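You operate a simulated robot arm through the tools that you are given. There is no shell and no other tool. Be economical: measure what you need, move in short steps, check, and stop when the job is done.

You are at the controls of a simulated two-armed robot. One attempt, no reset.

Task
Take the label from the top of the green table and leave it on the top of the red table. Fetch the wire basket and set it on the clear big glass unit. Put the 40 wooden block from the top of the green table on the top of the orange cabinet and the 20 wooden block in the reach grid. Put the 6 steel block from the top of the steel bench on the red sachet and the 8 steel block on top of the blue label roll. Any order will do. Set down upright: wire basket, steel block.

Only the result counts: the job must be done as asked and must still hold three seconds after the hand-in. Knocking over, shifting, dropping, spilling or breaking anything else fails it.

Robot
Two 6-joint arms with two-finger grippers on one trunk, on a base that drives. Base frame: it is fixed to the floor where the robot stands at the start and does not move with it; the origin is under the middle of the robot, x ahead of it, y to its left, z up; the surface under the hand at the start is at about z = 850. Lengths are in mm, angles in rad, forces in N, time in s.
The left shoulder is at the start at [70, 176, 1308], the right one opposite. With the tool pointing down near the work surface each hand reaches from about 440 to 780 mm from the robot's upright axis, wherever it stands, measured 20 degrees to its own side. Places, roughly: big glass unit (30x22x3 cm) [300, -1400, 500]; blue label roll (6x6x5 cm) [-1400, 1900, 900]; label [750, 0, 750]; reach grid (21x19 cm) [600, 280, 860]; red sachet [-1750, 1000, 750]; steel block [-1500, 1500, 750]; top of the orange cabinet [1600, 800, 400]; top of the red table [1100, -1400, 800]; wire basket (17x13x14 cm) [700, 600, 900]; wooden block [1000, 1250, 750]. Payload 2.45 kg a hand.
The tool frame of a hand sits at the grasp point between the pads (the TCP): z along the fingers, y along the line on which they close. The tips reach 26 mm beyond it. The gripper opens to 96 mm. The gripper's body begins 69 mm behind the TCP.
Orientation is that of the tool frame in the base frame, as [roll, pitch, yaw] about the fixed x, y, z axes, in that order (R = Rz(yaw) Ry(pitch) Rx(roll)). With the fingers straight down and closing along the base's y, the tool's x points along the base's -x, its y along +y and its z along -z.

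Tools
- The arms move only by the tool apply_moves. It takes "left_moves", "right_moves" or both (then of equal length, played together; a hand with none holds still); each is a list that holds one entry, the list of rows, each a list of 7 numbers: the shift along the tool's x, y, z in mm, then the turn, a rotation vector about the tool's x, y, z in rad, then the closure, from 0 (fully open) to 1 (shut). In form: [[[x, y, z, wx, wy, wz, fingers], ...]]. A call has 1 to 20 rows; each row shifts and turns the commanded pose from where the row before left it, along the tool's axes as they then stand. A row lasts 0.2 s, in which the tool goes at most 50 mm and 0.15 rad; a call with a longer step from one row to the next is refused whole, and so is a gripper value outside its range. A pose out of reach is approached as far as the arm can. The call stops where the force on the tool passes 40 N (or 10 N more than at its start, if that is more) or the arm is blocked; 0.2 s more then pass. The fingers move at their own pace and stop on an object; they squeeze with about 38 N. The grip force told is the motor's: it shows also when the fingers shut on nothing. Time passes only in rows, and 0.2 s behind the last, so rows that do not move let the fingers close. It gives the time, the measured TCP pose, the force on the tool (base axes), the opening and the grip force at its end, in the units of the frame above (readings bear some noise), with the torque about the TCP (base axes, N m) and any sound that the robot's microphone picked up, and new pictures: "show" is both (left out), scene, wrist or none (wrist: the cameras of the hands that moved).
- Cameras (640 x 400 px; columns grow to the right, rows downward): "scene" is now at [111.3, 39, 1600.4]; the picture's right is [0.55, -0.83, 0.00], its down [-0.67, -0.45, -0.59] and it looks along [0.49, 0.33, -0.81] (base axes); focal length 282 px, centre (320, 200). "left" rides on the left gripper at [82, -3, -98] in its tool frame; the picture's right is [0.04, 1.00, 0.00], its down [-0.73, 0.03, -0.68] and it looks along [-0.68, 0.03, 0.73] (tool axes); focal length 256 px, centre (320, 200). "right" rides on the right gripper at [82, 3, -98] in its tool frame; the picture's right is [-0.04, 1.00, 0.00], its down [-0.73, -0.03, -0.68] and it looks along [-0.68, -0.03, 0.73] (tool axes); focal length 256 px, centre (320, 200). There is no depth. A picture from a camera that has moved, and an enlarged one, comes with that camera's place and axes in the base frame and with its lens.
- slide_trunk(by): slides the trunk up (or, below 0, down) by that many mm; the arms and the scene camera ride with it, the base frame stays. It gives what a move gives, with no picture.
- base_move(legs): drives the robot by 1 to 6 legs, each [ahead, left, turn to the left] in mm, mm and rad, along the robot's own axes; the way and the turn of a leg run together, so that a leg with both is an arc; at most 1500 mm and 3.142 rad a leg. The arms and the cameras ride along, it lands a little off, and it stops where it bumps. It gives what a move gives, and a new picture of the scene camera.
- turn_head(pan, tilt): turns the head with the scene camera to pan (to the left, within 1.501 rad either way) and tilt (down, from -0.506 to 1.204), counted from straight ahead of the robot. It gives what a move gives, and a new picture of the scene camera.
- zoom(camera, box): a new picture of the part [left, top, right, bottom] of that camera's present view, enlarged. It takes no simulated time.
- close_job(): hands the job in; it is judged then, once.

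Work in short steps. Places have to be worked out from the pictures, the camera data and where the tool is seen: move nearer, look again, correct. Check each grasp and each placing, and mend what went wrong. You have 186 turns and 260 pictures in all, those below and enlarged ones among them. Open the grippers and draw the arms clear of the work before you hand the job in, unless the task says otherwise.

The tools are called after ">>>" by a JSON object that holds its "api" and its "payload". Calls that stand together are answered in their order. apply_moves: Moves the arms, as the interface text tells. Its arguments: {"type":"object","properties":{"left_moves":{"type":"array"},"right_moves":{"type":"array"},"show":{"type":"string","enum":["both","scene","wrist","none"]}},"required":[]} The other tools are called the same way: slide_trunk (by) slides the trunk up or down; base_move (legs) drives the base; turn_head (pan, tilt) turns the head that bears the scene camera; zoom (camera, box) takes an enlarged picture of a part of a camera's view; close_job () hands the job in.

At the start:

```text
time_s: 0.0
left_tool_pos: [356.9, 468.7, 1000.0]
left_tool_rot: [-3.14, -0.001, -3.141]
left_contact_force: [-1.2, 0.6, 0.1]
left_torque: [0.0, 0.0, 0.0]
left_gripper_width: 96.2
left_grip_force: 0.0
right_tool_pos: [644.8, -32.0, 998.7]
right_tool_rot: [3.141, 0.001, -3.142]
right_contact_force: [-0.4, 0.7, 0.0]
right_torque: [0.0, -0.01, 0.02]
right_gripper_width: 95.8
right_grip_force: 0.0
trunk travel left (down, up): [-793.0, 47.0]
robot x, y, heading: [1.8, -0.2, 0.003]
head pan, tilt: [0.588, 0.942]
```

scene: 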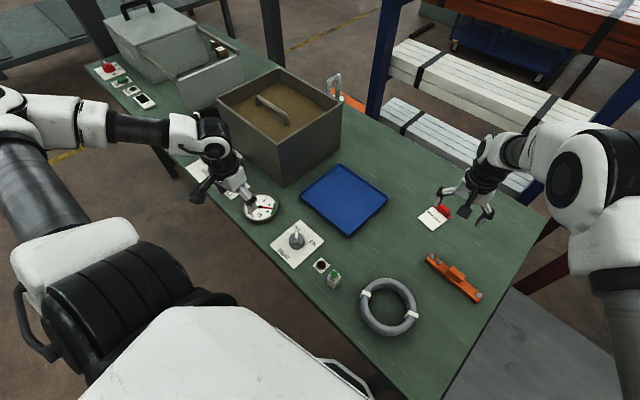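
right: 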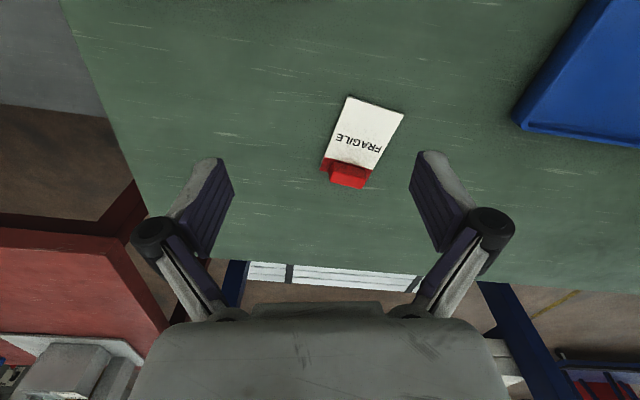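
left: 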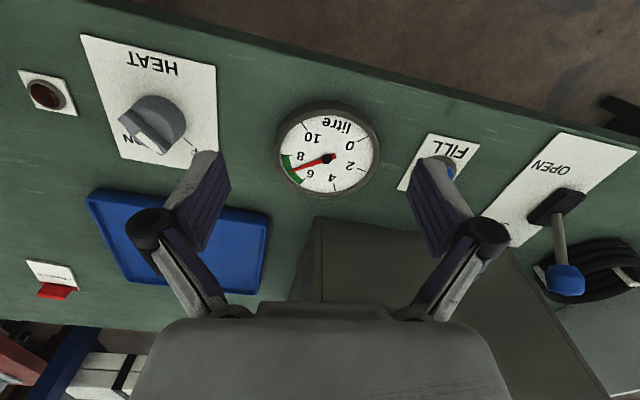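

The start pictures show the label (FRAGILE with red clip) under the right hand. I first look around with the head to find everything.

>>> {"api": "zoom", "payload": {"camera": "scene", "box": [80, 0, 400, 200]}}

>>> {"api": "turn_head", "payload": {"pan": 0.9, "tilt": 0.5}}

>>> {"api": "turn_head", "payload": {"pan": -0.9, "tilt": 0.6}}

```text
2.00 times, centred on (240, 100) of scene
camera zoom: at [111.3, 39.0, 1600.4], right [0.55, -0.83, 0.0], down [-0.67, -0.45, -0.59], along [0.49, 0.33, -0.81], focal length 564 px, centre (480, 400)
```

zoom: 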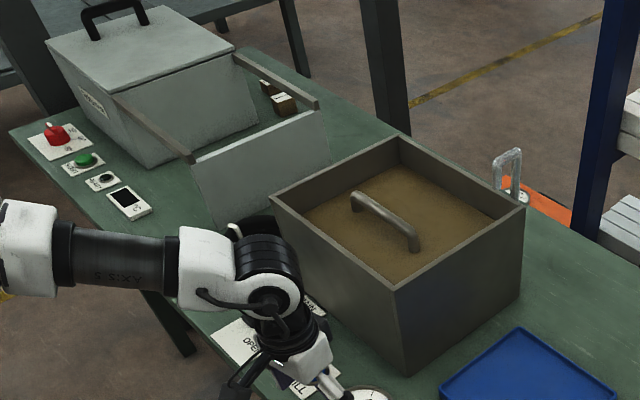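

```text
time_s: 0.9
left_tool_pos: [356.7, 467.8, 999.7]
left_tool_rot: [-3.141, 0.001, -3.14]
left_contact_force: [0.1, 0.4, 0.3]
left_torque: [-0.01, 0.04, -0.02]
left_gripper_width: 95.9
left_grip_force: 0.2
right_tool_pos: [642.7, -32.8, 1000.0]
right_tool_rot: [3.14, 0.0, 3.141]
right_contact_force: [-0.7, 0.0, -0.1]
right_torque: [0.02, 0.04, 0.01]
right_gripper_width: 96.1
right_grip_force: 0.1
trunk travel left (down, up): [-793.0, 47.0]
robot x, y, heading: [-1.5, -1.0, -0.002]
head pan, tilt: [0.901, 0.499]
camera scene: at [106.9, 69.7, 1637.3], right [0.78, -0.62, 0.0], down [-0.3, -0.38, -0.88], along [0.55, 0.69, -0.48], focal length 282 px, centre (320, 200)
```

scene: 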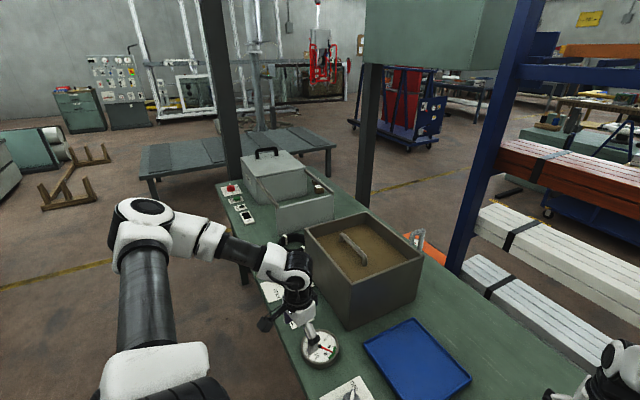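

```text
time_s: 2.7
left_tool_pos: [355.9, 469.5, 1000.2]
left_tool_rot: [3.14, 0.0, -3.141]
left_contact_force: [0.2, -0.8, -0.5]
left_torque: [-0.01, -0.03, 0.0]
left_gripper_width: 96.0
left_grip_force: 0.0
right_tool_pos: [642.9, -33.4, 999.7]
right_tool_rot: [-3.142, 0.0, 3.142]
right_contact_force: [-0.4, 0.7, -0.3]
right_torque: [0.01, -0.04, -0.02]
right_gripper_width: 96.2
right_grip_force: 0.0
trunk travel left (down, up): [-793.0, 47.0]
robot x, y, heading: [1.3, -1.6, -0.002]
head pan, tilt: [-0.901, 0.6]
camera scene: at [105.3, -70.8, 1628.3], right [-0.78, -0.62, 0.0], down [-0.35, 0.44, -0.83], along [0.51, -0.65, -0.56], focal length 282 px, centre (320, 200)
```

scene: 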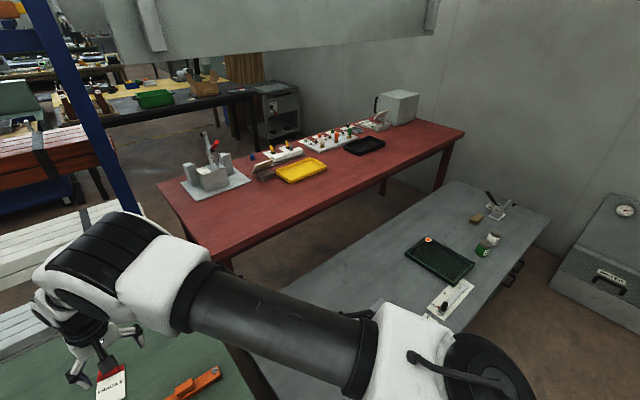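

The blue item in front is the reach grid position; the vat holds the basket handle. I look closer right and further around.

>>> {"api": "zoom", "payload": {"camera": "scene", "box": [320, 160, 560, 310]}}

>>> {"api": "zoom", "payload": {"camera": "scene", "box": [150, 80, 470, 280]}}

>>> {"api": "turn_head", "payload": {"pan": -1.5, "tilt": 0.5}}

>>> {"api": "turn_head", "payload": {"pan": 1.5, "tilt": 0.4}}

>>> {"api": "turn_head", "payload": {"pan": 0.3, "tilt": 0.6}}

```text
2.67 times, centred on (440, 235) of scene
camera zoom: at [105.3, -70.8, 1628.3], right [-0.78, -0.62, 0.0], down [-0.35, 0.44, -0.83], along [0.51, -0.65, -0.56], focal length 752 px, centre (0, 107)
```

zoom: 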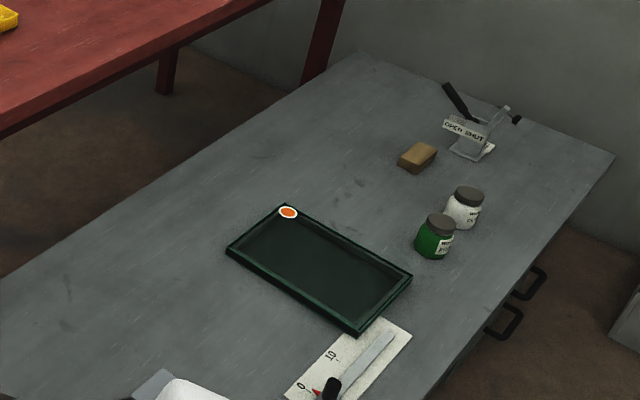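

```text
2.00 times, centred on (310, 180) of scene
camera zoom: at [105.3, -70.8, 1628.3], right [-0.78, -0.62, 0.0], down [-0.35, 0.44, -0.83], along [0.51, -0.65, -0.56], focal length 564 px, centre (340, 240)
```

zoom: 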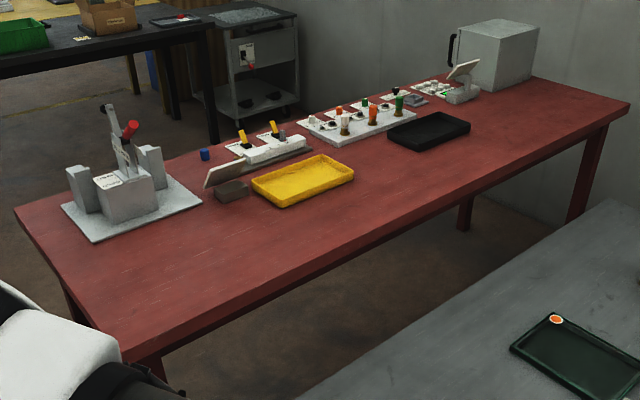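

```text
time_s: 3.7
left_tool_pos: [357.0, 469.5, 999.8]
left_tool_rot: [3.139, 0.0, 3.141]
left_contact_force: [0.8, 0.4, 0.7]
left_torque: [-0.02, -0.01, 0.0]
left_gripper_width: 96.0
left_grip_force: 0.3
right_tool_pos: [643.5, -32.6, 998.5]
right_tool_rot: [3.141, 0.0, -3.14]
right_contact_force: [-0.1, 0.2, 0.1]
right_torque: [0.03, 0.03, -0.03]
right_gripper_width: 95.8
right_grip_force: 0.0
trunk travel left (down, up): [-793.0, 47.0]
robot x, y, heading: [-0.2, -2.1, 0.001]
head pan, tilt: [-1.499, 0.499]
camera scene: at [57.0, -92.3, 1637.4], right [-1.0, -0.07, 0.0], down [-0.03, 0.48, -0.88], along [0.06, -0.88, -0.48], focal length 282 px, centre (320, 200)
```

scene: 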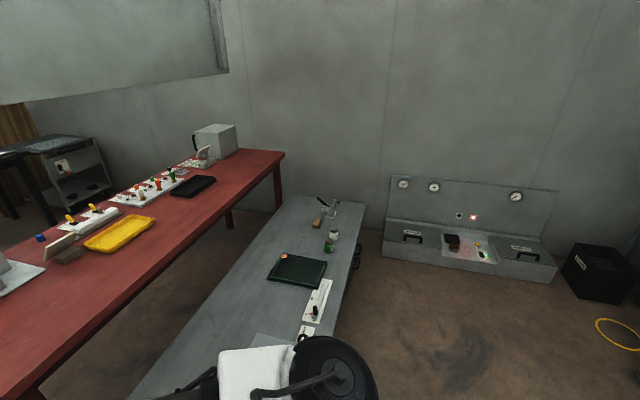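

```text
time_s: 6.3
left_tool_pos: [356.7, 469.6, 1000.2]
left_tool_rot: [3.141, 0.0, 3.141]
left_contact_force: [-0.2, -0.9, -0.6]
left_torque: [0.0, 0.0, 0.01]
left_gripper_width: 96.1
left_grip_force: 0.1
right_tool_pos: [643.7, -33.3, 999.8]
right_tool_rot: [3.141, -0.001, 3.141]
right_contact_force: [0.1, -0.4, 0.6]
right_torque: [0.02, -0.01, 0.02]
right_gripper_width: 96.1
right_grip_force: 0.0
trunk travel left (down, up): [-793.0, 47.0]
robot x, y, heading: [3.7, -4.2, 0.0]
head pan, tilt: [1.499, 0.4]
camera scene: at [57.0, 90.8, 1646.6], right [1.0, -0.07, 0.0], down [-0.03, -0.39, -0.92], along [0.07, 0.92, -0.39], focal length 282 px, centre (320, 200)
```

scene: 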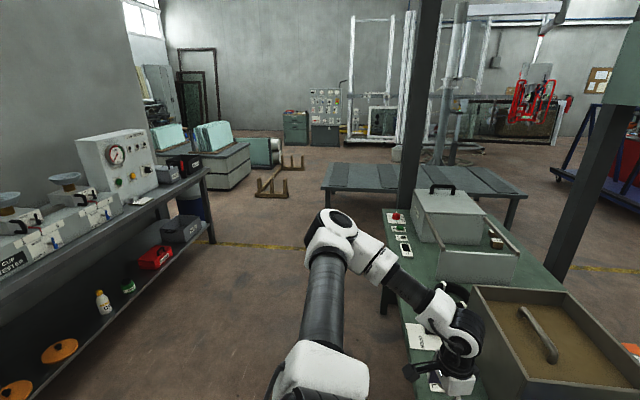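

```text
time_s: 7.7
left_tool_pos: [358.0, 468.9, 998.7]
left_tool_rot: [3.141, 0.001, -3.14]
left_contact_force: [-0.2, -0.7, 0.2]
left_torque: [-0.01, 0.02, 0.01]
left_gripper_width: 96.0
left_grip_force: 0.1
right_tool_pos: [643.5, -32.7, 999.7]
right_tool_rot: [-3.141, 0.0, -3.142]
right_contact_force: [0.2, 0.4, 0.9]
right_torque: [0.01, 0.0, 0.0]
right_gripper_width: 95.9
right_grip_force: 0.1
trunk travel left (down, up): [-793.0, 47.0]
robot x, y, heading: [-0.4, 0.8, 0.002]
head pan, tilt: [0.3, 0.6]
camera scene: at [134.8, 24.7, 1628.3], right [0.3, -0.96, 0.0], down [-0.54, -0.17, -0.82], along [0.79, 0.24, -0.57], focal length 282 px, centre (320, 200)
```

scene: 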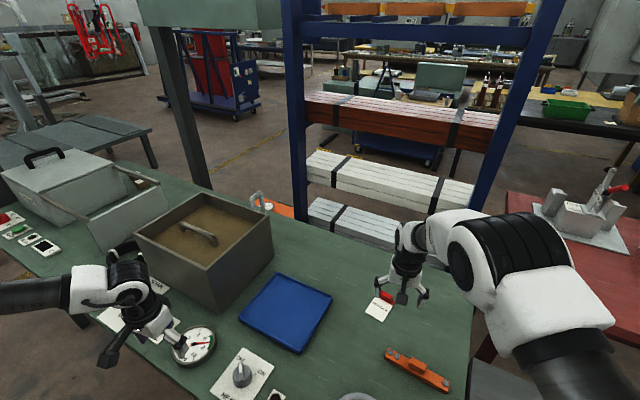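

The label with its red clip lies near (745,-5). I zoom on it to see how to grip it, and at the vat and the grid.

>>> {"api": "zoom", "payload": {"camera": "right", "box": [280, 70, 440, 220]}}

>>> {"api": "zoom", "payload": {"camera": "scene", "box": [120, 180, 340, 360]}}

>>> {"api": "zoom", "payload": {"camera": "left", "box": [0, 0, 640, 350]}}

```text
2.67 times, centred on (360, 145) of right
camera zoom: at [562.8, -28.5, 1096.2], right [0.04, 1.0, 0.0], down [0.73, -0.03, 0.68], along [0.68, -0.03, -0.73], focal length 683 px, centre (213, 347)
```

zoom: 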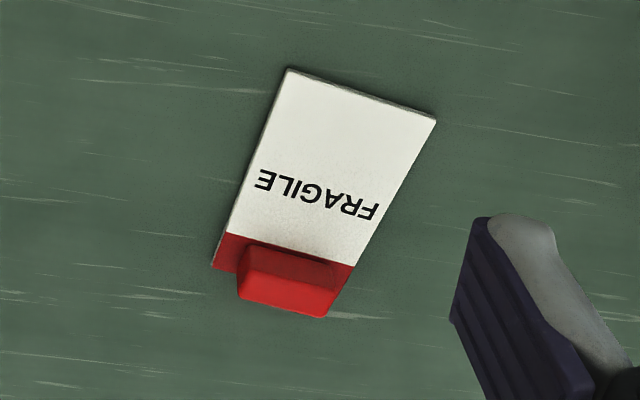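

```text
2.22 times, centred on (230, 270) of scene
camera zoom: at [134.8, 24.7, 1628.3], right [0.3, -0.96, 0.0], down [-0.54, -0.17, -0.82], along [0.79, 0.24, -0.57], focal length 626 px, centre (520, 44)
```

zoom: 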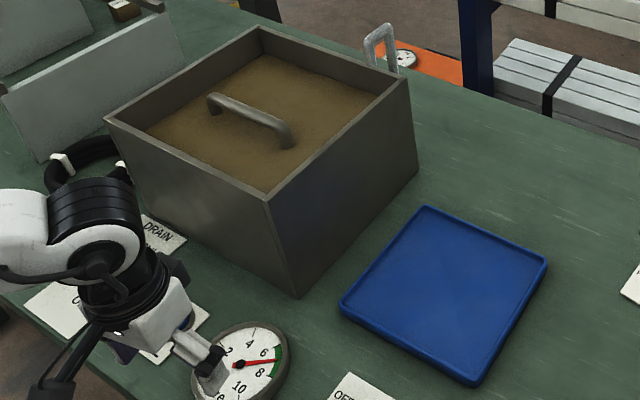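

```text
1.00 times, centred on (320, 175) of left (not enlarged: the box is as wide or as high as the picture)
camera zoom: at [274.6, 464.1, 1098.0], right [-0.04, 1.0, 0.0], down [0.73, 0.03, 0.68], along [0.68, 0.03, -0.73], focal length 256 px, centre (320, 225)
```

zoom: 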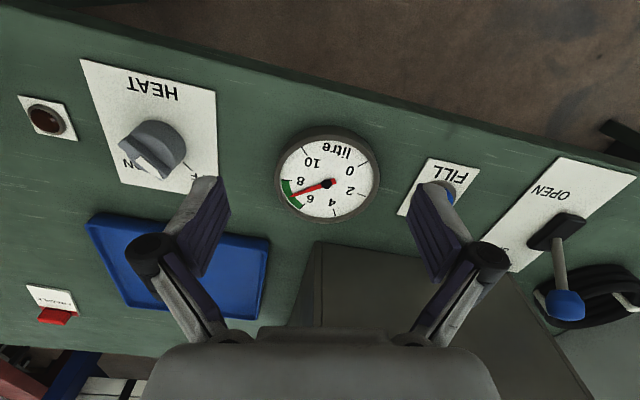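

The label lies with its clip's wide axis turned about 18.5° from +y toward +x. I move the right hand above the clip, turned to match, and look.

>>> {"api": "apply_moves", "payload": {"right_moves": [[[-35, 8, 20, 0, 0, 0.1, 0.1], [-35, 9, 20, 0, 0, 0.11, 0.1], [-30, 10, 20, 0, 0, 0.11, 0.1], [0, 0, 0, 0, 0, 0, 0.1], [0, 0, 0, 0, 0, 0, 0.1]]], "show": "wrist"}}

```text
time_s: 8.9
left_tool_pos: [357.5, 468.9, 1000.2]
left_tool_rot: [-3.14, 0.001, 3.141]
left_contact_force: [-0.3, 0.0, -0.7]
left_torque: [-0.01, 0.02, 0.02]
left_gripper_width: 96.0
left_grip_force: 0.1
right_tool_pos: [709.6, -42.7, 945.0]
right_tool_rot: [-3.141, 0.0, 2.819]
right_contact_force: [0.1, -0.5, 0.2]
right_torque: [0.02, 0.02, 0.0]
right_gripper_width: 86.4
right_grip_force: 0.1
right hand out of reach, approached as far as the arm can: row 2, 3
trunk travel left (down, up): [-793.0, 47.0]
robot x, y, heading: [1.3, 2.5, 0.001]
head pan, tilt: [0.3, 0.6]
camera right: at [634.3, -12.4, 1041.9], right [0.35, 0.94, 0.0], down [0.69, -0.26, 0.68], along [0.63, -0.24, -0.73], focal length 256 px, centre (320, 200)
```

right: 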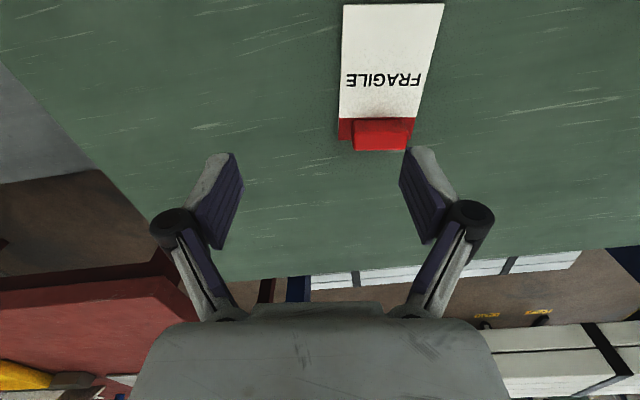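

The target is slightly beyond reach. I look straight down to see how much room the base has before the table edge.

>>> {"api": "turn_head", "payload": {"pan": 0, "tilt": 1.2}}

```text
time_s: 9.9
left_tool_pos: [356.8, 469.3, 998.3]
left_tool_rot: [-3.142, 0.0, -3.141]
left_contact_force: [-0.4, 0.3, -0.2]
left_torque: [0.01, 0.03, 0.03]
left_gripper_width: 96.2
left_grip_force: 0.0
right_tool_pos: [709.6, -41.6, 945.4]
right_tool_rot: [-3.141, 0.0, 2.822]
right_contact_force: [-0.6, 0.2, -0.4]
right_torque: [0.01, -0.04, -0.01]
right_gripper_width: 86.4
right_grip_force: 0.0
trunk travel left (down, up): [-793.0, 47.0]
robot x, y, heading: [-0.4, -1.7, 0.002]
head pan, tilt: [0.0, 1.201]
camera scene: at [106.6, -1.4, 1583.8], right [0.0, -1.0, 0.0], down [-0.93, 0.0, -0.36], along [0.36, 0.0, -0.93], focal length 282 px, centre (320, 200)
```

scene: 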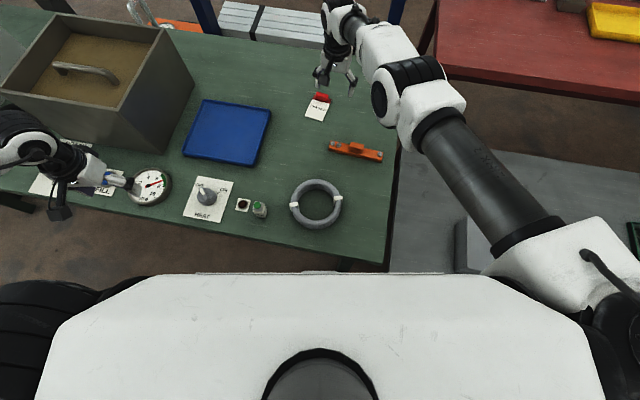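

There is little room ahead; turning the robot left puts the label to the right arm's own side where its reach is longer. I turn 0.3 rad (hands swing at z≥945, clear of vat).

>>> {"api": "base_move", "payload": {"legs": [[0, 0, 0.3]]}}

```text
time_s: 11.3
left_tool_pos: [202.7, 553.4, 999.6]
left_tool_rot: [3.141, 0.0, -2.842]
left_contact_force: [0.3, 0.1, 0.7]
left_torque: [-0.04, 0.04, 0.0]
left_gripper_width: 95.8
left_grip_force: 0.1
right_tool_pos: [691.2, 169.0, 945.7]
right_tool_rot: [3.142, 0.0, 3.12]
right_contact_force: [0.0, -0.4, 0.1]
right_torque: [0.01, 0.02, 0.01]
right_gripper_width: 86.4
right_grip_force: 0.0
trunk travel left (down, up): [-793.0, 47.0]
robot x, y, heading: [-1.3, 1.5, 0.302]
head pan, tilt: [0.0, 1.201]
camera scene: at [101.9, 29.4, 1583.7], right [0.3, -0.95, 0.0], down [-0.89, -0.28, -0.36], along [0.35, 0.11, -0.93], focal length 282 px, centre (320, 200)
```

scene: 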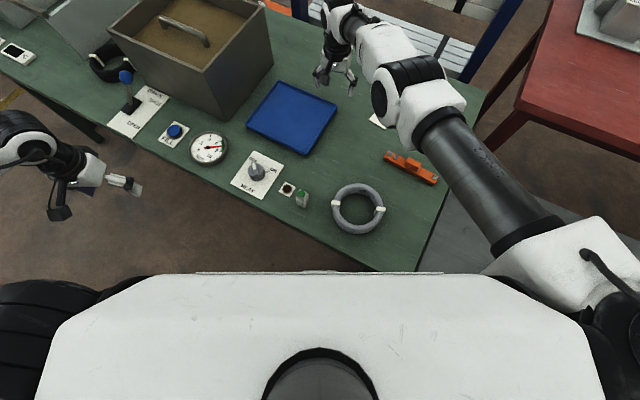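

Now I bring the right hand over the label clip with the matching yaw.

>>> {"api": "apply_moves", "payload": {"right_moves": [[[-12, -43, 0, 0, 0, 0, 0.1], [-12, -43, 0, 0, 0, 0, 0.1], [-13, -43, 0, 0, 0, 0, 0.1], [-13, -43, 0, 0, 0, 0, 0.1], [0, 0, 10, 0, 0, 0.1, 0.1], [0, 0, 10, 0, 0, 0.1, 0.1], [0, 0, 10, 0, 0, 0.1, 0.1], [0, 0, 0, 0, 0, 0, 0.1]]], "show": "wrist"}}

```text
time_s: 13.1
left_tool_pos: [202.5, 553.3, 999.5]
left_tool_rot: [3.141, 0.001, -2.842]
left_contact_force: [-0.7, 0.6, -0.3]
left_torque: [0.01, -0.01, 0.01]
left_gripper_width: 95.9
left_grip_force: 0.0
right_tool_pos: [737.4, -4.3, 916.5]
right_tool_rot: [3.141, 0.001, 2.82]
right_contact_force: [0.2, -0.1, 0.0]
right_torque: [0.0, 0.0, 0.0]
right_gripper_width: 86.4
right_grip_force: 0.1
trunk travel left (down, up): [-793.0, 47.0]
robot x, y, heading: [3.1, 2.6, 0.3]
head pan, tilt: [0.0, 1.201]
camera right: at [660.9, 26.5, 1012.6], right [0.35, 0.94, 0.0], down [0.69, -0.26, 0.68], along [0.64, -0.24, -0.73], focal length 256 px, centre (320, 200)
```

right: 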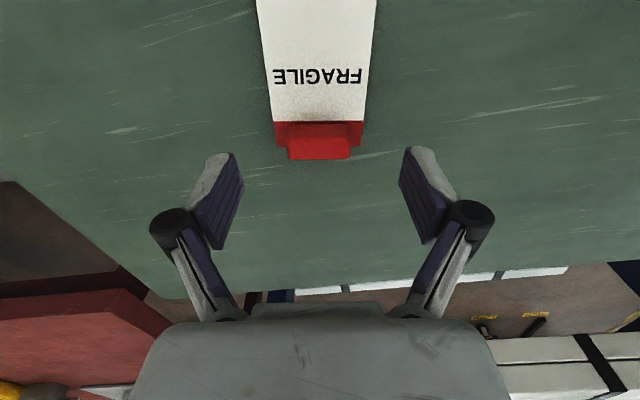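

Clip is centred within 5–8 mm. I descend so the tips sit just above the table and close.

>>> {"api": "apply_moves", "payload": {"right_moves": [[[-7, 0, 15, 0, 0, 0, 0.1], [0, 0, 15, 0, 0, 0, 0.1], [0, 0, 7, 0, 0, 0, 0.1], [0, 0, 0, 0, 0, 0, 0.1], [0, 0, 0, 0, 0, 0, 1], [0, 0, 0, 0, 0, 0, 1], [0, 0, 0, 0, 0, 0, 1]]], "show": "wrist"}}

```text
time_s: 14.7
left_tool_pos: [201.9, 552.7, 999.8]
left_tool_rot: [-3.142, 0.001, -2.842]
left_contact_force: [0.8, 0.2, 0.2]
left_torque: [-0.03, 0.0, 0.03]
left_gripper_width: 96.0
left_grip_force: 0.0
right_tool_pos: [741.5, -6.4, 880.0]
right_tool_rot: [3.14, 0.004, 2.821]
right_contact_force: [1.7, -1.2, 11.8]
right_torque: [-0.02, 0.18, -0.05]
right_gripper_width: 39.0
right_grip_force: 37.8
trunk travel left (down, up): [-793.0, 47.0]
robot x, y, heading: [-2.1, -1.1, 0.299]
head pan, tilt: [0.0, 1.201]
camera right: at [666.9, 24.2, 976.6], right [0.35, 0.94, 0.0], down [0.68, -0.26, 0.68], along [0.64, -0.24, -0.73], focal length 256 px, centre (320, 200)
```

right: 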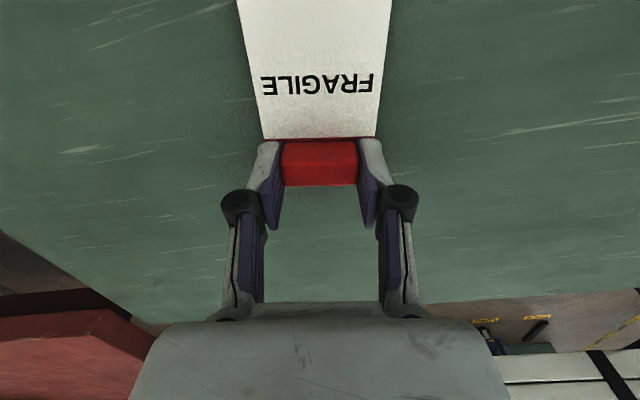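

The clip is gripped (39 mm wide). I lift it and check.

>>> {"api": "apply_moves", "payload": {"right_moves": [[[0, 0, -30, 0, 0, 0, 1], [0, 0, -40, 0, 0, 0, 1], [40, 0, -40, 0, 0, 0, 1], [40, 0, -40, 0, 0, 0, 1], [40, 0, -30, 0, 0, 0, 1], [40, 0, 0, 0, 0, 0, 1], [0, 0, 0, 0, 0, 0, 1]]], "show": "wrist"}}

>>> {"api": "turn_head", "payload": {"pan": 0.45, "tilt": 0.6}}

```text
refused: row 3 steps farther than a row can; nothing moved
```

```text
time_s: 15.7
left_tool_pos: [200.6, 553.1, 999.2]
left_tool_rot: [-3.141, 0.0, -2.843]
left_contact_force: [0.0, -0.4, -0.3]
left_torque: [0.0, -0.01, 0.01]
left_gripper_width: 96.0
left_grip_force: 0.0
right_tool_pos: [743.2, -6.3, 879.9]
right_tool_rot: [-3.141, 0.003, 2.82]
right_contact_force: [3.9, 0.2, 14.8]
right_torque: [0.08, 0.06, -0.01]
right_gripper_width: 38.9
right_grip_force: 38.0
trunk travel left (down, up): [-793.0, 47.0]
robot x, y, heading: [-0.7, 1.0, 0.299]
head pan, tilt: [0.45, 0.6]
camera scene: at [110.6, 73.6, 1628.5], right [0.68, -0.73, 0.0], down [-0.41, -0.39, -0.83], along [0.6, 0.56, -0.56], focal length 282 px, centre (320, 200)
```

scene: 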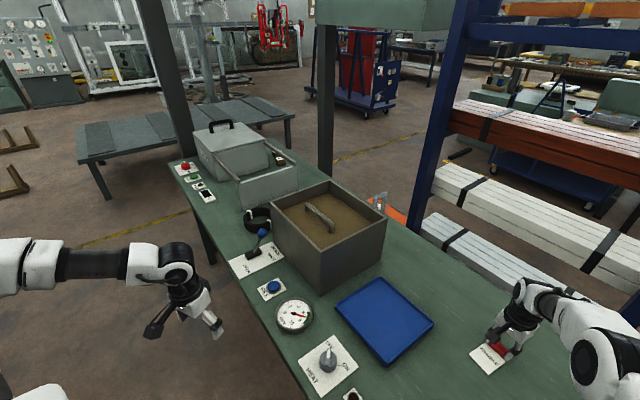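

Lifting with steps within limits.

>>> {"api": "apply_moves", "payload": {"right_moves": [[[0, 0, -25, 0, 0, 0, 1], [0, 0, -40, 0, 0, 0, 1], [25, 0, -40, 0, 0, 0, 1], [35, 0, -30, 0, 0, 0, 1], [40, 0, -25, 0, 0, 0, 1], [45, 0, 0, 0, 0, 0, 1], [45, 0, 0, 0, 0, 0, 1], [0, 0, 0, 0, 0, 0, 1]]], "show": "wrist"}}

```text
time_s: 17.5
left_tool_pos: [203.5, 552.3, 998.2]
left_tool_rot: [-3.141, -0.004, -2.841]
left_contact_force: [1.3, -0.1, 1.1]
left_torque: [0.02, 0.01, -0.03]
left_gripper_width: 96.1
left_grip_force: 0.1
right_tool_pos: [564.0, 53.2, 1039.1]
right_tool_rot: [3.141, 0.0, 2.82]
right_contact_force: [0.0, 0.0, -0.7]
right_torque: [0.01, 0.03, 0.0]
right_gripper_width: 38.7
right_grip_force: 37.8
trunk travel left (down, up): [-793.0, 47.0]
robot x, y, heading: [-0.7, 3.1, 0.302]
head pan, tilt: [0.45, 0.6]
camera right: at [488.1, 84.1, 1135.8], right [0.35, 0.94, 0.0], down [0.69, -0.26, 0.68], along [0.64, -0.24, -0.73], focal length 256 px, centre (320, 200)
```

right: 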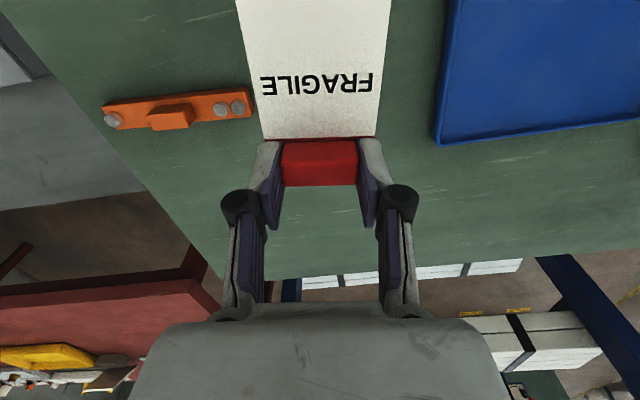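

Label is held safely. Now I zoom on the basket handle to triangulate it.

>>> {"api": "zoom", "payload": {"camera": "scene", "box": [240, 160, 400, 260]}}

```text
4.00 times, centred on (320, 210) of scene
camera zoom: at [113.8, 72.6, 1628.3], right [0.68, -0.73, 0.0], down [-0.41, -0.39, -0.82], along [0.6, 0.56, -0.57], focal length 1128 px, centre (320, 160)
```

zoom: 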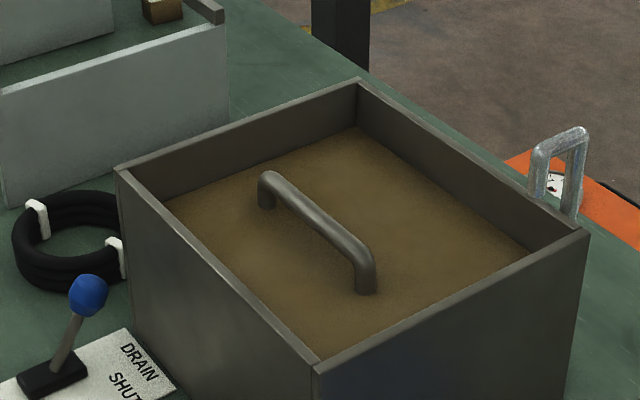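

I estimate vat top z≈1045, handle top z≈1022 centred about (690,615), along +y. I raise both hands, then turn back and slide the base left so the left hand can reach the handle.

>>> {"api": "apply_moves", "payload": {"left_moves": [[[0, 0, -40, 0, 0, 0, 0], [0, 0, -40, 0, 0, 0, 0], [0, 0, -40, 0, 0, 0, 0], [0, 0, -40, 0, 0, 0, 0]]], "right_moves": [[[30, 0, -30, 0, 0, 0, 1], [30, 0, -30, 0, 0, 0, 1], [30, 0, -30, 0, 0, 0, 1], [0, 0, -20, 0, 0, 0, 1]]], "show": "none"}}

>>> {"api": "base_move", "payload": {"legs": [[0, 0, -0.3], [0, 370, 0]]}}

```text
time_s: 18.2
left_tool_pos: [216.8, 545.4, 1078.4]
left_tool_rot: [3.14, -0.002, -2.839]
left_contact_force: [0.4, -0.8, 0.2]
left_torque: [0.03, 0.0, -0.01]
left_gripper_width: 96.0
left_grip_force: 0.0
left hand out of reach, approached as far as the arm can: row 1, 2, 3
right_tool_pos: [497.7, 22.2, 1033.4]
right_tool_rot: [-3.056, -0.172, 2.781]
right_contact_force: [0.1, 0.3, -0.6]
right_torque: [-0.03, 0.0, 0.0]
right_gripper_width: 38.8
right_grip_force: 38.3
right hand out of reach, approached as far as the arm can: row 1, 2, 3
trunk travel left (down, up): [-793.0, 47.0]
robot x, y, heading: [4.9, -1.3, 0.299]
head pan, tilt: [0.45, 0.6]
stopped in row 3 (right hand): the arm was blocked; the commanded pose is now the measured one
```

```text
time_s: 21.5
left_tool_pos: [364.7, 823.4, 1078.3]
left_tool_rot: [3.14, -0.002, -3.139]
left_contact_force: [0.0, 0.9, -0.2]
left_torque: [0.0, -0.01, -0.02]
left_gripper_width: 96.1
left_grip_force: 0.1
right_tool_pos: [480.5, 240.5, 1036.2]
right_tool_rot: [-3.057, -0.169, 2.489]
right_contact_force: [0.5, 0.2, -0.4]
right_torque: [0.0, 0.02, 0.0]
right_gripper_width: 38.8
right_grip_force: 37.5
trunk travel left (down, up): [-793.0, 47.0]
robot x, y, heading: [-1.7, 364.9, 0.007]
head pan, tilt: [0.45, 0.6]
camera scene: at [128.7, 400.1, 1628.4], right [0.44, -0.9, 0.0], down [-0.51, -0.25, -0.83], along [0.74, 0.36, -0.56], focal length 282 px, centre (320, 200)
```

scene: 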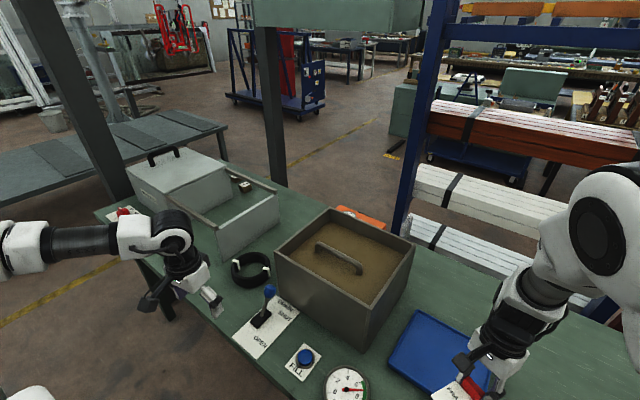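

New viewpoint; zoom on the handle for triangulation and look at the bin with blocks.

>>> {"api": "zoom", "payload": {"camera": "scene", "box": [260, 190, 420, 290]}}

>>> {"api": "zoom", "payload": {"camera": "scene", "box": [100, 130, 340, 280]}}

```text
4.00 times, centred on (340, 240) of scene
camera zoom: at [128.7, 400.1, 1628.4], right [0.44, -0.9, 0.0], down [-0.51, -0.25, -0.83], along [0.74, 0.36, -0.56], focal length 1128 px, centre (240, 40)
```

zoom: 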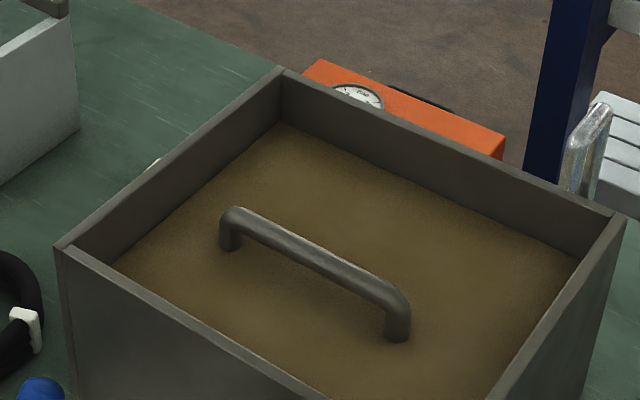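

```text
2.67 times, centred on (220, 205) of scene
camera zoom: at [128.7, 400.1, 1628.4], right [0.44, -0.9, 0.0], down [-0.51, -0.25, -0.83], along [0.74, 0.36, -0.56], focal length 752 px, centre (587, 187)
```

zoom: 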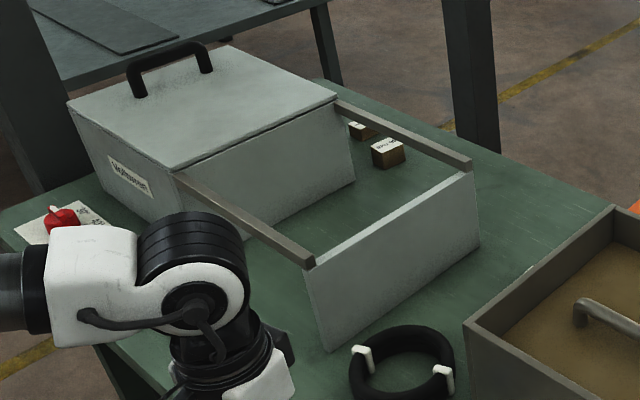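

Triangulated handle: centre (684,610), top z≈1034, axis 9° off +y. I bring the left hand above it and turn it 1.41 rad so the fingers close across the handle.

>>> {"api": "apply_moves", "payload": {"left_moves": [[[-40, -26.6, -3, 0, 0, 0, 0], [-40, -26.6, -3, 0, 0, 0, 0], [-40, -26.6, -3, 0, 0, 0, 0], [-40, -26.6, -3, 0, 0, 0, 0], [-40, -26.6, -3, 0, 0, 0, 0], [-40, -26.6, -3, 0, 0, 0, 0], [-40, -26.6, 0, 0, 0, 0, 0], [-40, -26.6, 0, 0, 0, 0, 0], [0, 0, 0, 0, 0, -0.141, 0], [0, 0, 0, 0, 0, -0.141, 0], [0, 0, 0, 0, 0, -0.141, 0], [0, 0, 0, 0, 0, -0.141, 0], [0, 0, 0, 0, 0, -0.141, 0], [0, 0, 0, 0, 0, -0.141, 0], [0, 0, 0, 0, 0, -0.141, 0], [0, 0, 0, 0, 0, -0.141, 0], [0, 0, 0, 0, 0, -0.141, 0], [0, 0, 0, 0, 0, -0.141, 0]]], "show": "both"}}

```text
time_s: 25.3
left_tool_pos: [566.4, 691.5, 1073.2]
left_tool_rot: [-3.135, 0.041, -1.695]
left_contact_force: [0.0, -0.1, 0.5]
left_torque: [-0.02, 0.02, 0.02]
left_gripper_width: 95.9
left_grip_force: 0.1
left hand out of reach, approached as far as the arm can: row 5, 6, 7, 8
right_tool_pos: [481.3, 241.1, 1036.8]
right_tool_rot: [-3.056, -0.169, 2.485]
right_contact_force: [-0.9, -0.4, -0.5]
right_torque: [0.02, -0.01, 0.01]
right_gripper_width: 38.9
right_grip_force: 37.7
trunk travel left (down, up): [-793.0, 47.0]
robot x, y, heading: [-3.5, 362.9, 0.003]
head pan, tilt: [0.45, 0.6]
camera scene: at [128.8, 401.5, 1628.3], right [0.44, -0.9, 0.0], down [-0.51, -0.25, -0.82], along [0.74, 0.36, -0.57], focal length 282 px, centre (320, 200)
camera left: at [557.7, 605.2, 1168.8], right [-1.0, 0.08, -0.01], down [0.05, 0.7, 0.71], along [0.07, 0.7, -0.71], focal length 256 px, centre (320, 200)
```

scene: 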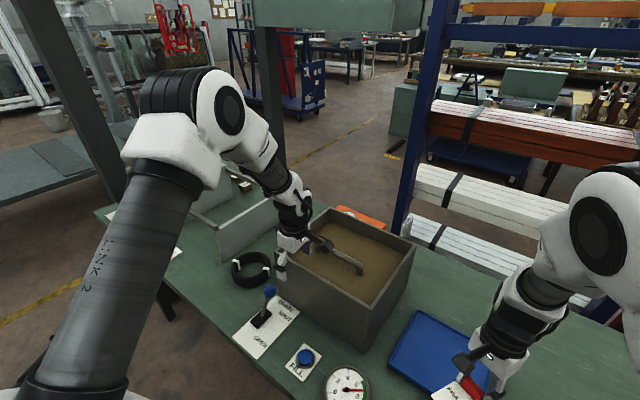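
left: 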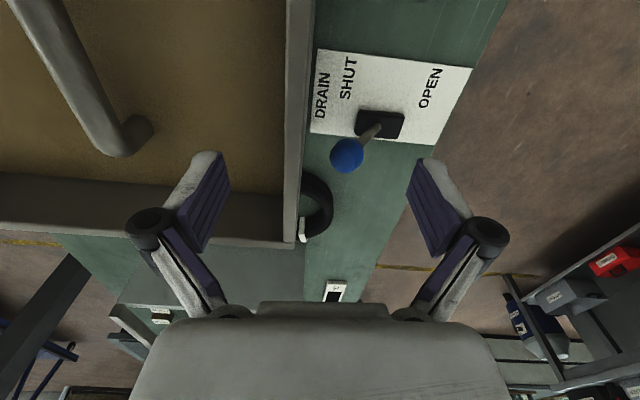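

Reach with the tool straight down is limited at this height; tilting the tool forward should extend it. I raise the trunk fully and tilt the left tool 0.42 rad forward, then move toward the handle.

>>> {"api": "slide_trunk", "payload": {"by": 45}}

>>> {"api": "apply_moves", "payload": {"left_moves": [[[0, 0, 0, 0.14, 0, 0, 0], [0, 0, 0, 0.14, 0, 0, 0], [0, 0, 0, 0.14, 0, 0, 0.4], [0, 0, 0, 0, 0, 0, 0.4]]], "show": "wrist"}}

```text
time_s: 26.2
left_tool_pos: [567.4, 691.7, 1118.3]
left_tool_rot: [-3.135, 0.041, -1.697]
left_contact_force: [0.6, 0.9, -0.2]
left_torque: [0.01, 0.02, 0.0]
left_gripper_width: 96.0
left_grip_force: 0.0
right_tool_pos: [481.2, 241.4, 1080.8]
right_tool_rot: [-3.056, -0.169, 2.485]
right_contact_force: [0.2, 0.0, 0.5]
right_torque: [-0.05, -0.03, -0.01]
right_gripper_width: 38.8
right_grip_force: 37.8
trunk travel left (down, up): [-838.0, 2.0]
robot x, y, heading: [-4.6, 361.8, 0.003]
head pan, tilt: [0.45, 0.6]
```

```text
time_s: 27.2
left_tool_pos: [567.3, 696.7, 1119.8]
left_tool_rot: [-2.808, 0.065, -1.689]
left_contact_force: [-0.6, 0.0, 0.2]
left_torque: [0.01, -0.03, -0.01]
left_gripper_width: 57.5
left_grip_force: 0.1
left hand out of reach, approached as far as the arm can: row 3
right_tool_pos: [482.3, 241.8, 1081.4]
right_tool_rot: [-3.056, -0.172, 2.486]
right_contact_force: [-1.1, 0.4, -0.1]
right_torque: [0.02, 0.0, 0.0]
right_gripper_width: 38.9
right_grip_force: 38.1
trunk travel left (down, up): [-838.0, 2.0]
robot x, y, heading: [1.0, 365.2, 0.005]
head pan, tilt: [0.45, 0.6]
camera left: at [526.9, 612.1, 1207.3], right [-0.94, 0.09, -0.33], down [-0.17, 0.72, 0.68], along [0.3, 0.69, -0.66], focal length 256 px, centre (320, 200)
```

left: 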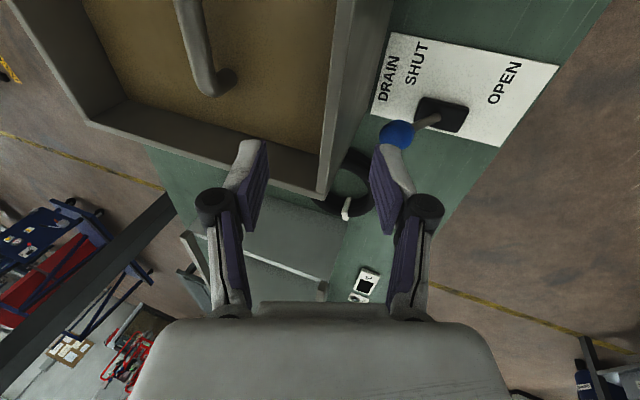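

I test whether the forward reach has grown with this tilt by moving forward toward the handle.

>>> {"api": "apply_moves", "payload": {"left_moves": [[[0, -28, 9.5, 0, 0, 0, 0.4], [0, -28, 9.5, 0, 0, 0, 0.4], [0, -28, 9.5, 0, 0, 0, 0.4], [15, -20, 7, 0, 0, 0, 0.4], [20, 0, 0, 0, 0, 0, 0.4], [20, 0, 0, 0, 0, 0, 0.4]]], "show": "wrist"}}

```text
time_s: 28.6
left_tool_pos: [639.8, 648.4, 1108.8]
left_tool_rot: [-2.804, 0.075, -1.681]
left_contact_force: [0.1, -0.8, 1.3]
left_torque: [0.02, -0.01, 0.01]
left_gripper_width: 57.6
left_grip_force: 0.1
left hand out of reach, approached as far as the arm can: row 4, 5, 6
right_tool_pos: [481.5, 241.3, 1080.2]
right_tool_rot: [-3.058, -0.17, 2.486]
right_contact_force: [0.3, -0.8, -0.2]
right_torque: [0.03, -0.02, -0.01]
right_gripper_width: 38.7
right_grip_force: 38.0
trunk travel left (down, up): [-838.0, 2.0]
robot x, y, heading: [-0.7, 363.0, 0.005]
head pan, tilt: [0.45, 0.6]
camera left: at [600.7, 561.7, 1194.7], right [-0.94, 0.09, -0.33], down [-0.17, 0.71, 0.69], along [0.3, 0.7, -0.65], focal length 256 px, centre (320, 200)
```

left: 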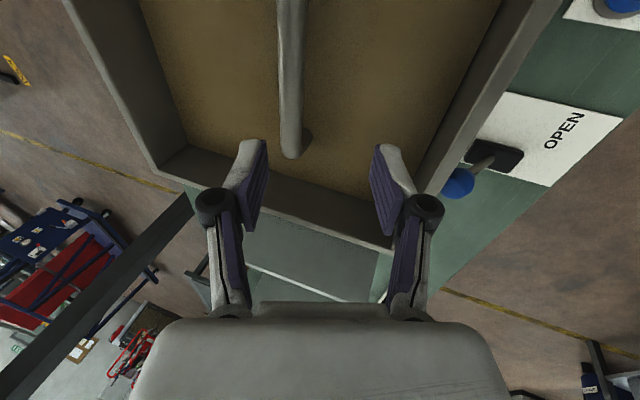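

Reach grew. I now try more tilt and a lower height toward the handle to map the limits.

>>> {"api": "apply_moves", "payload": {"left_moves": [[[0, 0, 0, 0.1, 0, 0, 0.4], [0, -15, 5, 0.1, 0, 0, 0.4], [0, -20, 10, 0.05, 0, 0, 0.4], [20, 0, 0, 0, 0, 0, 0.4], [18, 0, 0, 0, 0, 0, 0.4]]], "show": "wrist"}}

```text
time_s: 29.8
left_tool_pos: [667.1, 604.4, 1107.9]
left_tool_rot: [-2.62, 0.053, -1.693]
left_contact_force: [-0.3, -0.3, 0.7]
left_torque: [0.01, -0.03, 0.01]
left_gripper_width: 57.5
left_grip_force: 0.1
left hand out of reach, approached as far as the arm can: row 2
right_tool_pos: [479.5, 239.7, 1080.3]
right_tool_rot: [-3.058, -0.169, 2.486]
right_contact_force: [-0.4, 0.4, 0.1]
right_torque: [-0.02, 0.03, 0.01]
right_gripper_width: 38.8
right_grip_force: 37.9
trunk travel left (down, up): [-838.0, 2.0]
robot x, y, heading: [-3.6, 363.2, 0.006]
head pan, tilt: [0.45, 0.6]
camera left: at [610.1, 522.7, 1189.4], right [-0.86, 0.09, -0.5], down [-0.28, 0.74, 0.61], along [0.43, 0.67, -0.61], focal length 256 px, centre (320, 200)
```

left: 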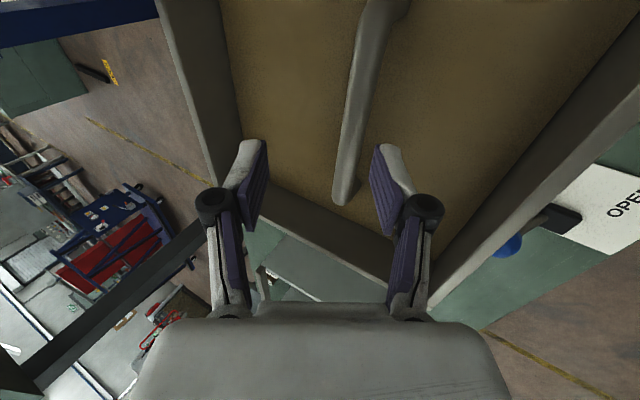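

Tilt 0.52 gives the reach. Before gripping, I test how high I can lift at this tilt.

>>> {"api": "apply_moves", "payload": {"left_moves": [[[0, -15, -26, 0, 0, 0, 0.4], [0, -15, -26, 0, 0, 0, 0.4], [0, -15, -26, 0, 0, 0, 0.4], [0, -15, -26, 0, 0, 0, 0.4], [0, -15, -26, 0, 0, 0, 0.4]]], "show": "scene"}}

```text
time_s: 31.0
left_tool_pos: [666.6, 596.2, 1234.8]
left_tool_rot: [-2.62, 0.054, -1.694]
left_contact_force: [0.4, 0.0, -0.2]
left_torque: [-0.03, -0.01, -0.01]
left_gripper_width: 57.7
left_grip_force: 0.1
left hand out of reach, approached as far as the arm can: row 1, 2
right_tool_pos: [479.8, 241.6, 1080.3]
right_tool_rot: [-3.056, -0.169, 2.487]
right_contact_force: [-0.1, 0.1, -0.2]
right_torque: [-0.02, -0.03, -0.01]
right_gripper_width: 38.6
right_grip_force: 38.2
trunk travel left (down, up): [-838.0, 2.0]
robot x, y, heading: [-4.7, 366.9, 0.002]
head pan, tilt: [0.45, 0.6]
camera scene: at [127.8, 400.9, 1673.4], right [0.44, -0.9, 0.0], down [-0.51, -0.25, -0.83], along [0.74, 0.36, -0.56], focal length 282 px, centre (320, 200)
```

scene: 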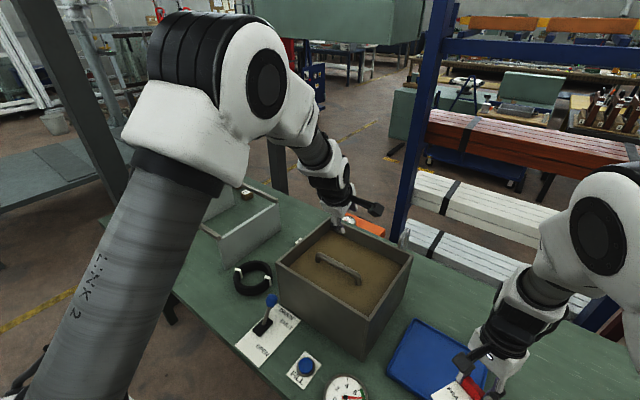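

Lifting to 1235 works. I descend to just above the handle (684,610,1075) and look.

>>> {"api": "apply_moves", "payload": {"left_moves": [[[-1.9, 16.6, 36.8, 0, 0, 0, 0.4], [-1.9, 16.6, 36.8, 0, 0, 0, 0.4], [-1.9, 16.6, 36.8, 0, 0, 0, 0.4], [-1.9, 16.6, 36.8, 0, 0, 0, 0.4], [0, 0, 0, 0, 0, 0, 0.4]]], "show": "both"}}

```text
time_s: 32.2
left_tool_pos: [684.8, 606.9, 1089.6]
left_tool_rot: [-2.623, 0.048, -1.696]
left_contact_force: [0.3, -0.7, -0.2]
left_torque: [0.0, 0.0, -0.02]
left_gripper_width: 57.9
left_grip_force: 0.0
left hand out of reach, approached as far as the arm can: row 4
right_tool_pos: [479.5, 242.4, 1080.2]
right_tool_rot: [-3.058, -0.169, 2.486]
right_contact_force: [0.0, 0.1, 0.3]
right_torque: [0.01, -0.01, 0.0]
right_gripper_width: 38.7
right_grip_force: 38.0
trunk travel left (down, up): [-838.0, 2.0]
robot x, y, heading: [-2.9, 362.0, 0.009]
head pan, tilt: [0.45, 0.6]
camera scene: at [128.1, 401.2, 1673.4], right [0.44, -0.9, 0.0], down [-0.51, -0.25, -0.83], along [0.74, 0.36, -0.56], focal length 282 px, centre (320, 200)
camera left: at [628.5, 526.6, 1172.6], right [-0.86, 0.09, -0.5], down [-0.27, 0.74, 0.61], along [0.43, 0.66, -0.62], focal length 256 px, centre (320, 200)
```

scene: 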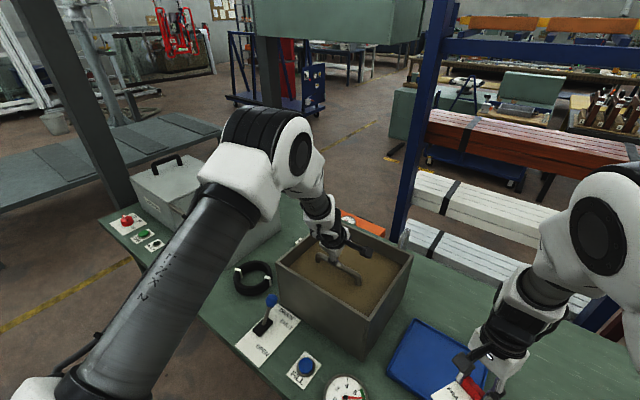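
left: 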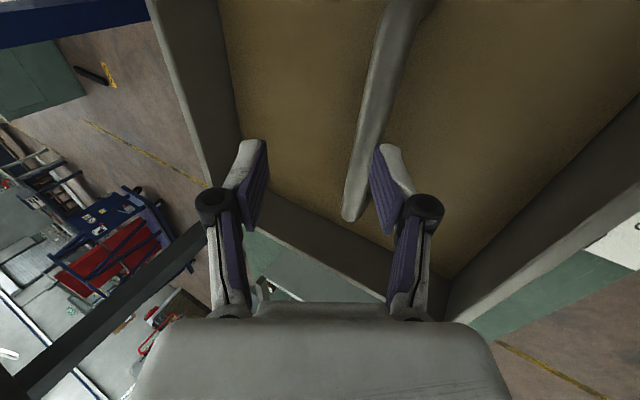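

The wrist view confirms the handle (x≈682 at y=607, top z≈1033). I back to a standoff along the tool axis, then slide in along it, and look before closing.

>>> {"api": "apply_moves", "payload": {"left_moves": [[[2, 18, -1.5, 0, 0, 0, 0.4], [2, 18, -1.5, 0, 0, 0, 0.4], [0, 0, 30, 0, 0, 0, 0.4], [0, 0, 30, 0, 0, 0, 0.4], [0, 0, 0, 0, 0, 0, 0.4]]], "show": "wrist"}}

```text
time_s: 33.4
left_tool_pos: [690.8, 605.3, 1027.0]
left_tool_rot: [-2.621, 0.049, -1.698]
left_contact_force: [-0.3, -0.3, 0.8]
left_torque: [0.02, 0.03, 0.01]
left_gripper_width: 57.7
left_grip_force: 0.0
left hand out of reach, approached as far as the arm can: row 1
right_tool_pos: [480.3, 241.5, 1082.3]
right_tool_rot: [-3.058, -0.167, 2.485]
right_contact_force: [-0.7, -0.4, -0.4]
right_torque: [-0.01, -0.03, 0.02]
right_gripper_width: 38.5
right_grip_force: 38.1
trunk travel left (down, up): [-838.0, 2.0]
robot x, y, heading: [1.7, 360.8, 0.009]
head pan, tilt: [0.45, 0.6]
camera left: at [633.6, 524.4, 1109.3], right [-0.86, 0.09, -0.5], down [-0.27, 0.74, 0.61], along [0.43, 0.66, -0.62], focal length 256 px, centre (320, 200)
```

left: 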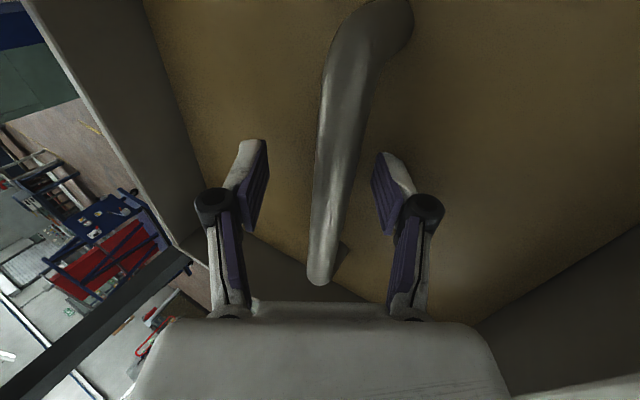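

The bar lies between the fingers, about 6 mm to +y. I centre and close.

>>> {"api": "apply_moves", "payload": {"left_moves": [[[0, 6, 1, 0, 0, 0, 0.4], [0, 0, 0, 0, 0, 0, 1], [0, 0, 0, 0, 0, 0, 1], [0, 0, 0, 0, 0, 0, 1]]], "show": "wrist"}}

```text
time_s: 34.4
left_tool_pos: [686.9, 605.7, 1023.3]
left_tool_rot: [-2.622, 0.046, -1.698]
left_contact_force: [1.9, 0.6, 4.2]
left_torque: [0.67, -0.11, -0.23]
left_gripper_width: 15.5
left_grip_force: 38.1
right_tool_pos: [480.9, 240.9, 1080.0]
right_tool_rot: [-3.058, -0.169, 2.484]
right_contact_force: [-0.3, -0.4, -0.4]
right_torque: [-0.01, -0.04, -0.02]
right_gripper_width: 38.6
right_grip_force: 37.9
trunk travel left (down, up): [-838.0, 2.0]
robot x, y, heading: [-0.4, 363.3, 0.001]
head pan, tilt: [0.45, 0.6]
camera left: at [628.9, 525.3, 1106.3], right [-0.86, 0.09, -0.5], down [-0.27, 0.75, 0.61], along [0.43, 0.66, -0.62], focal length 256 px, centre (320, 200)
```

left: 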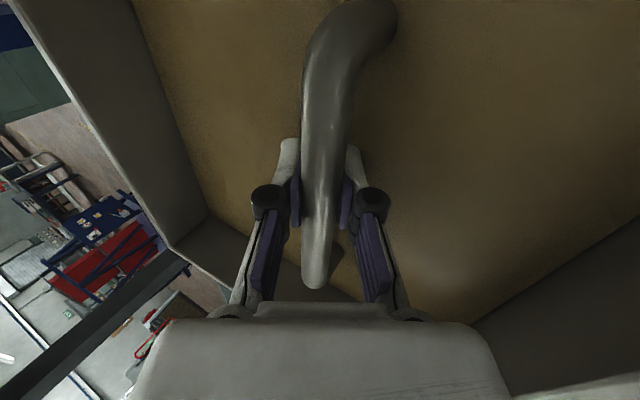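

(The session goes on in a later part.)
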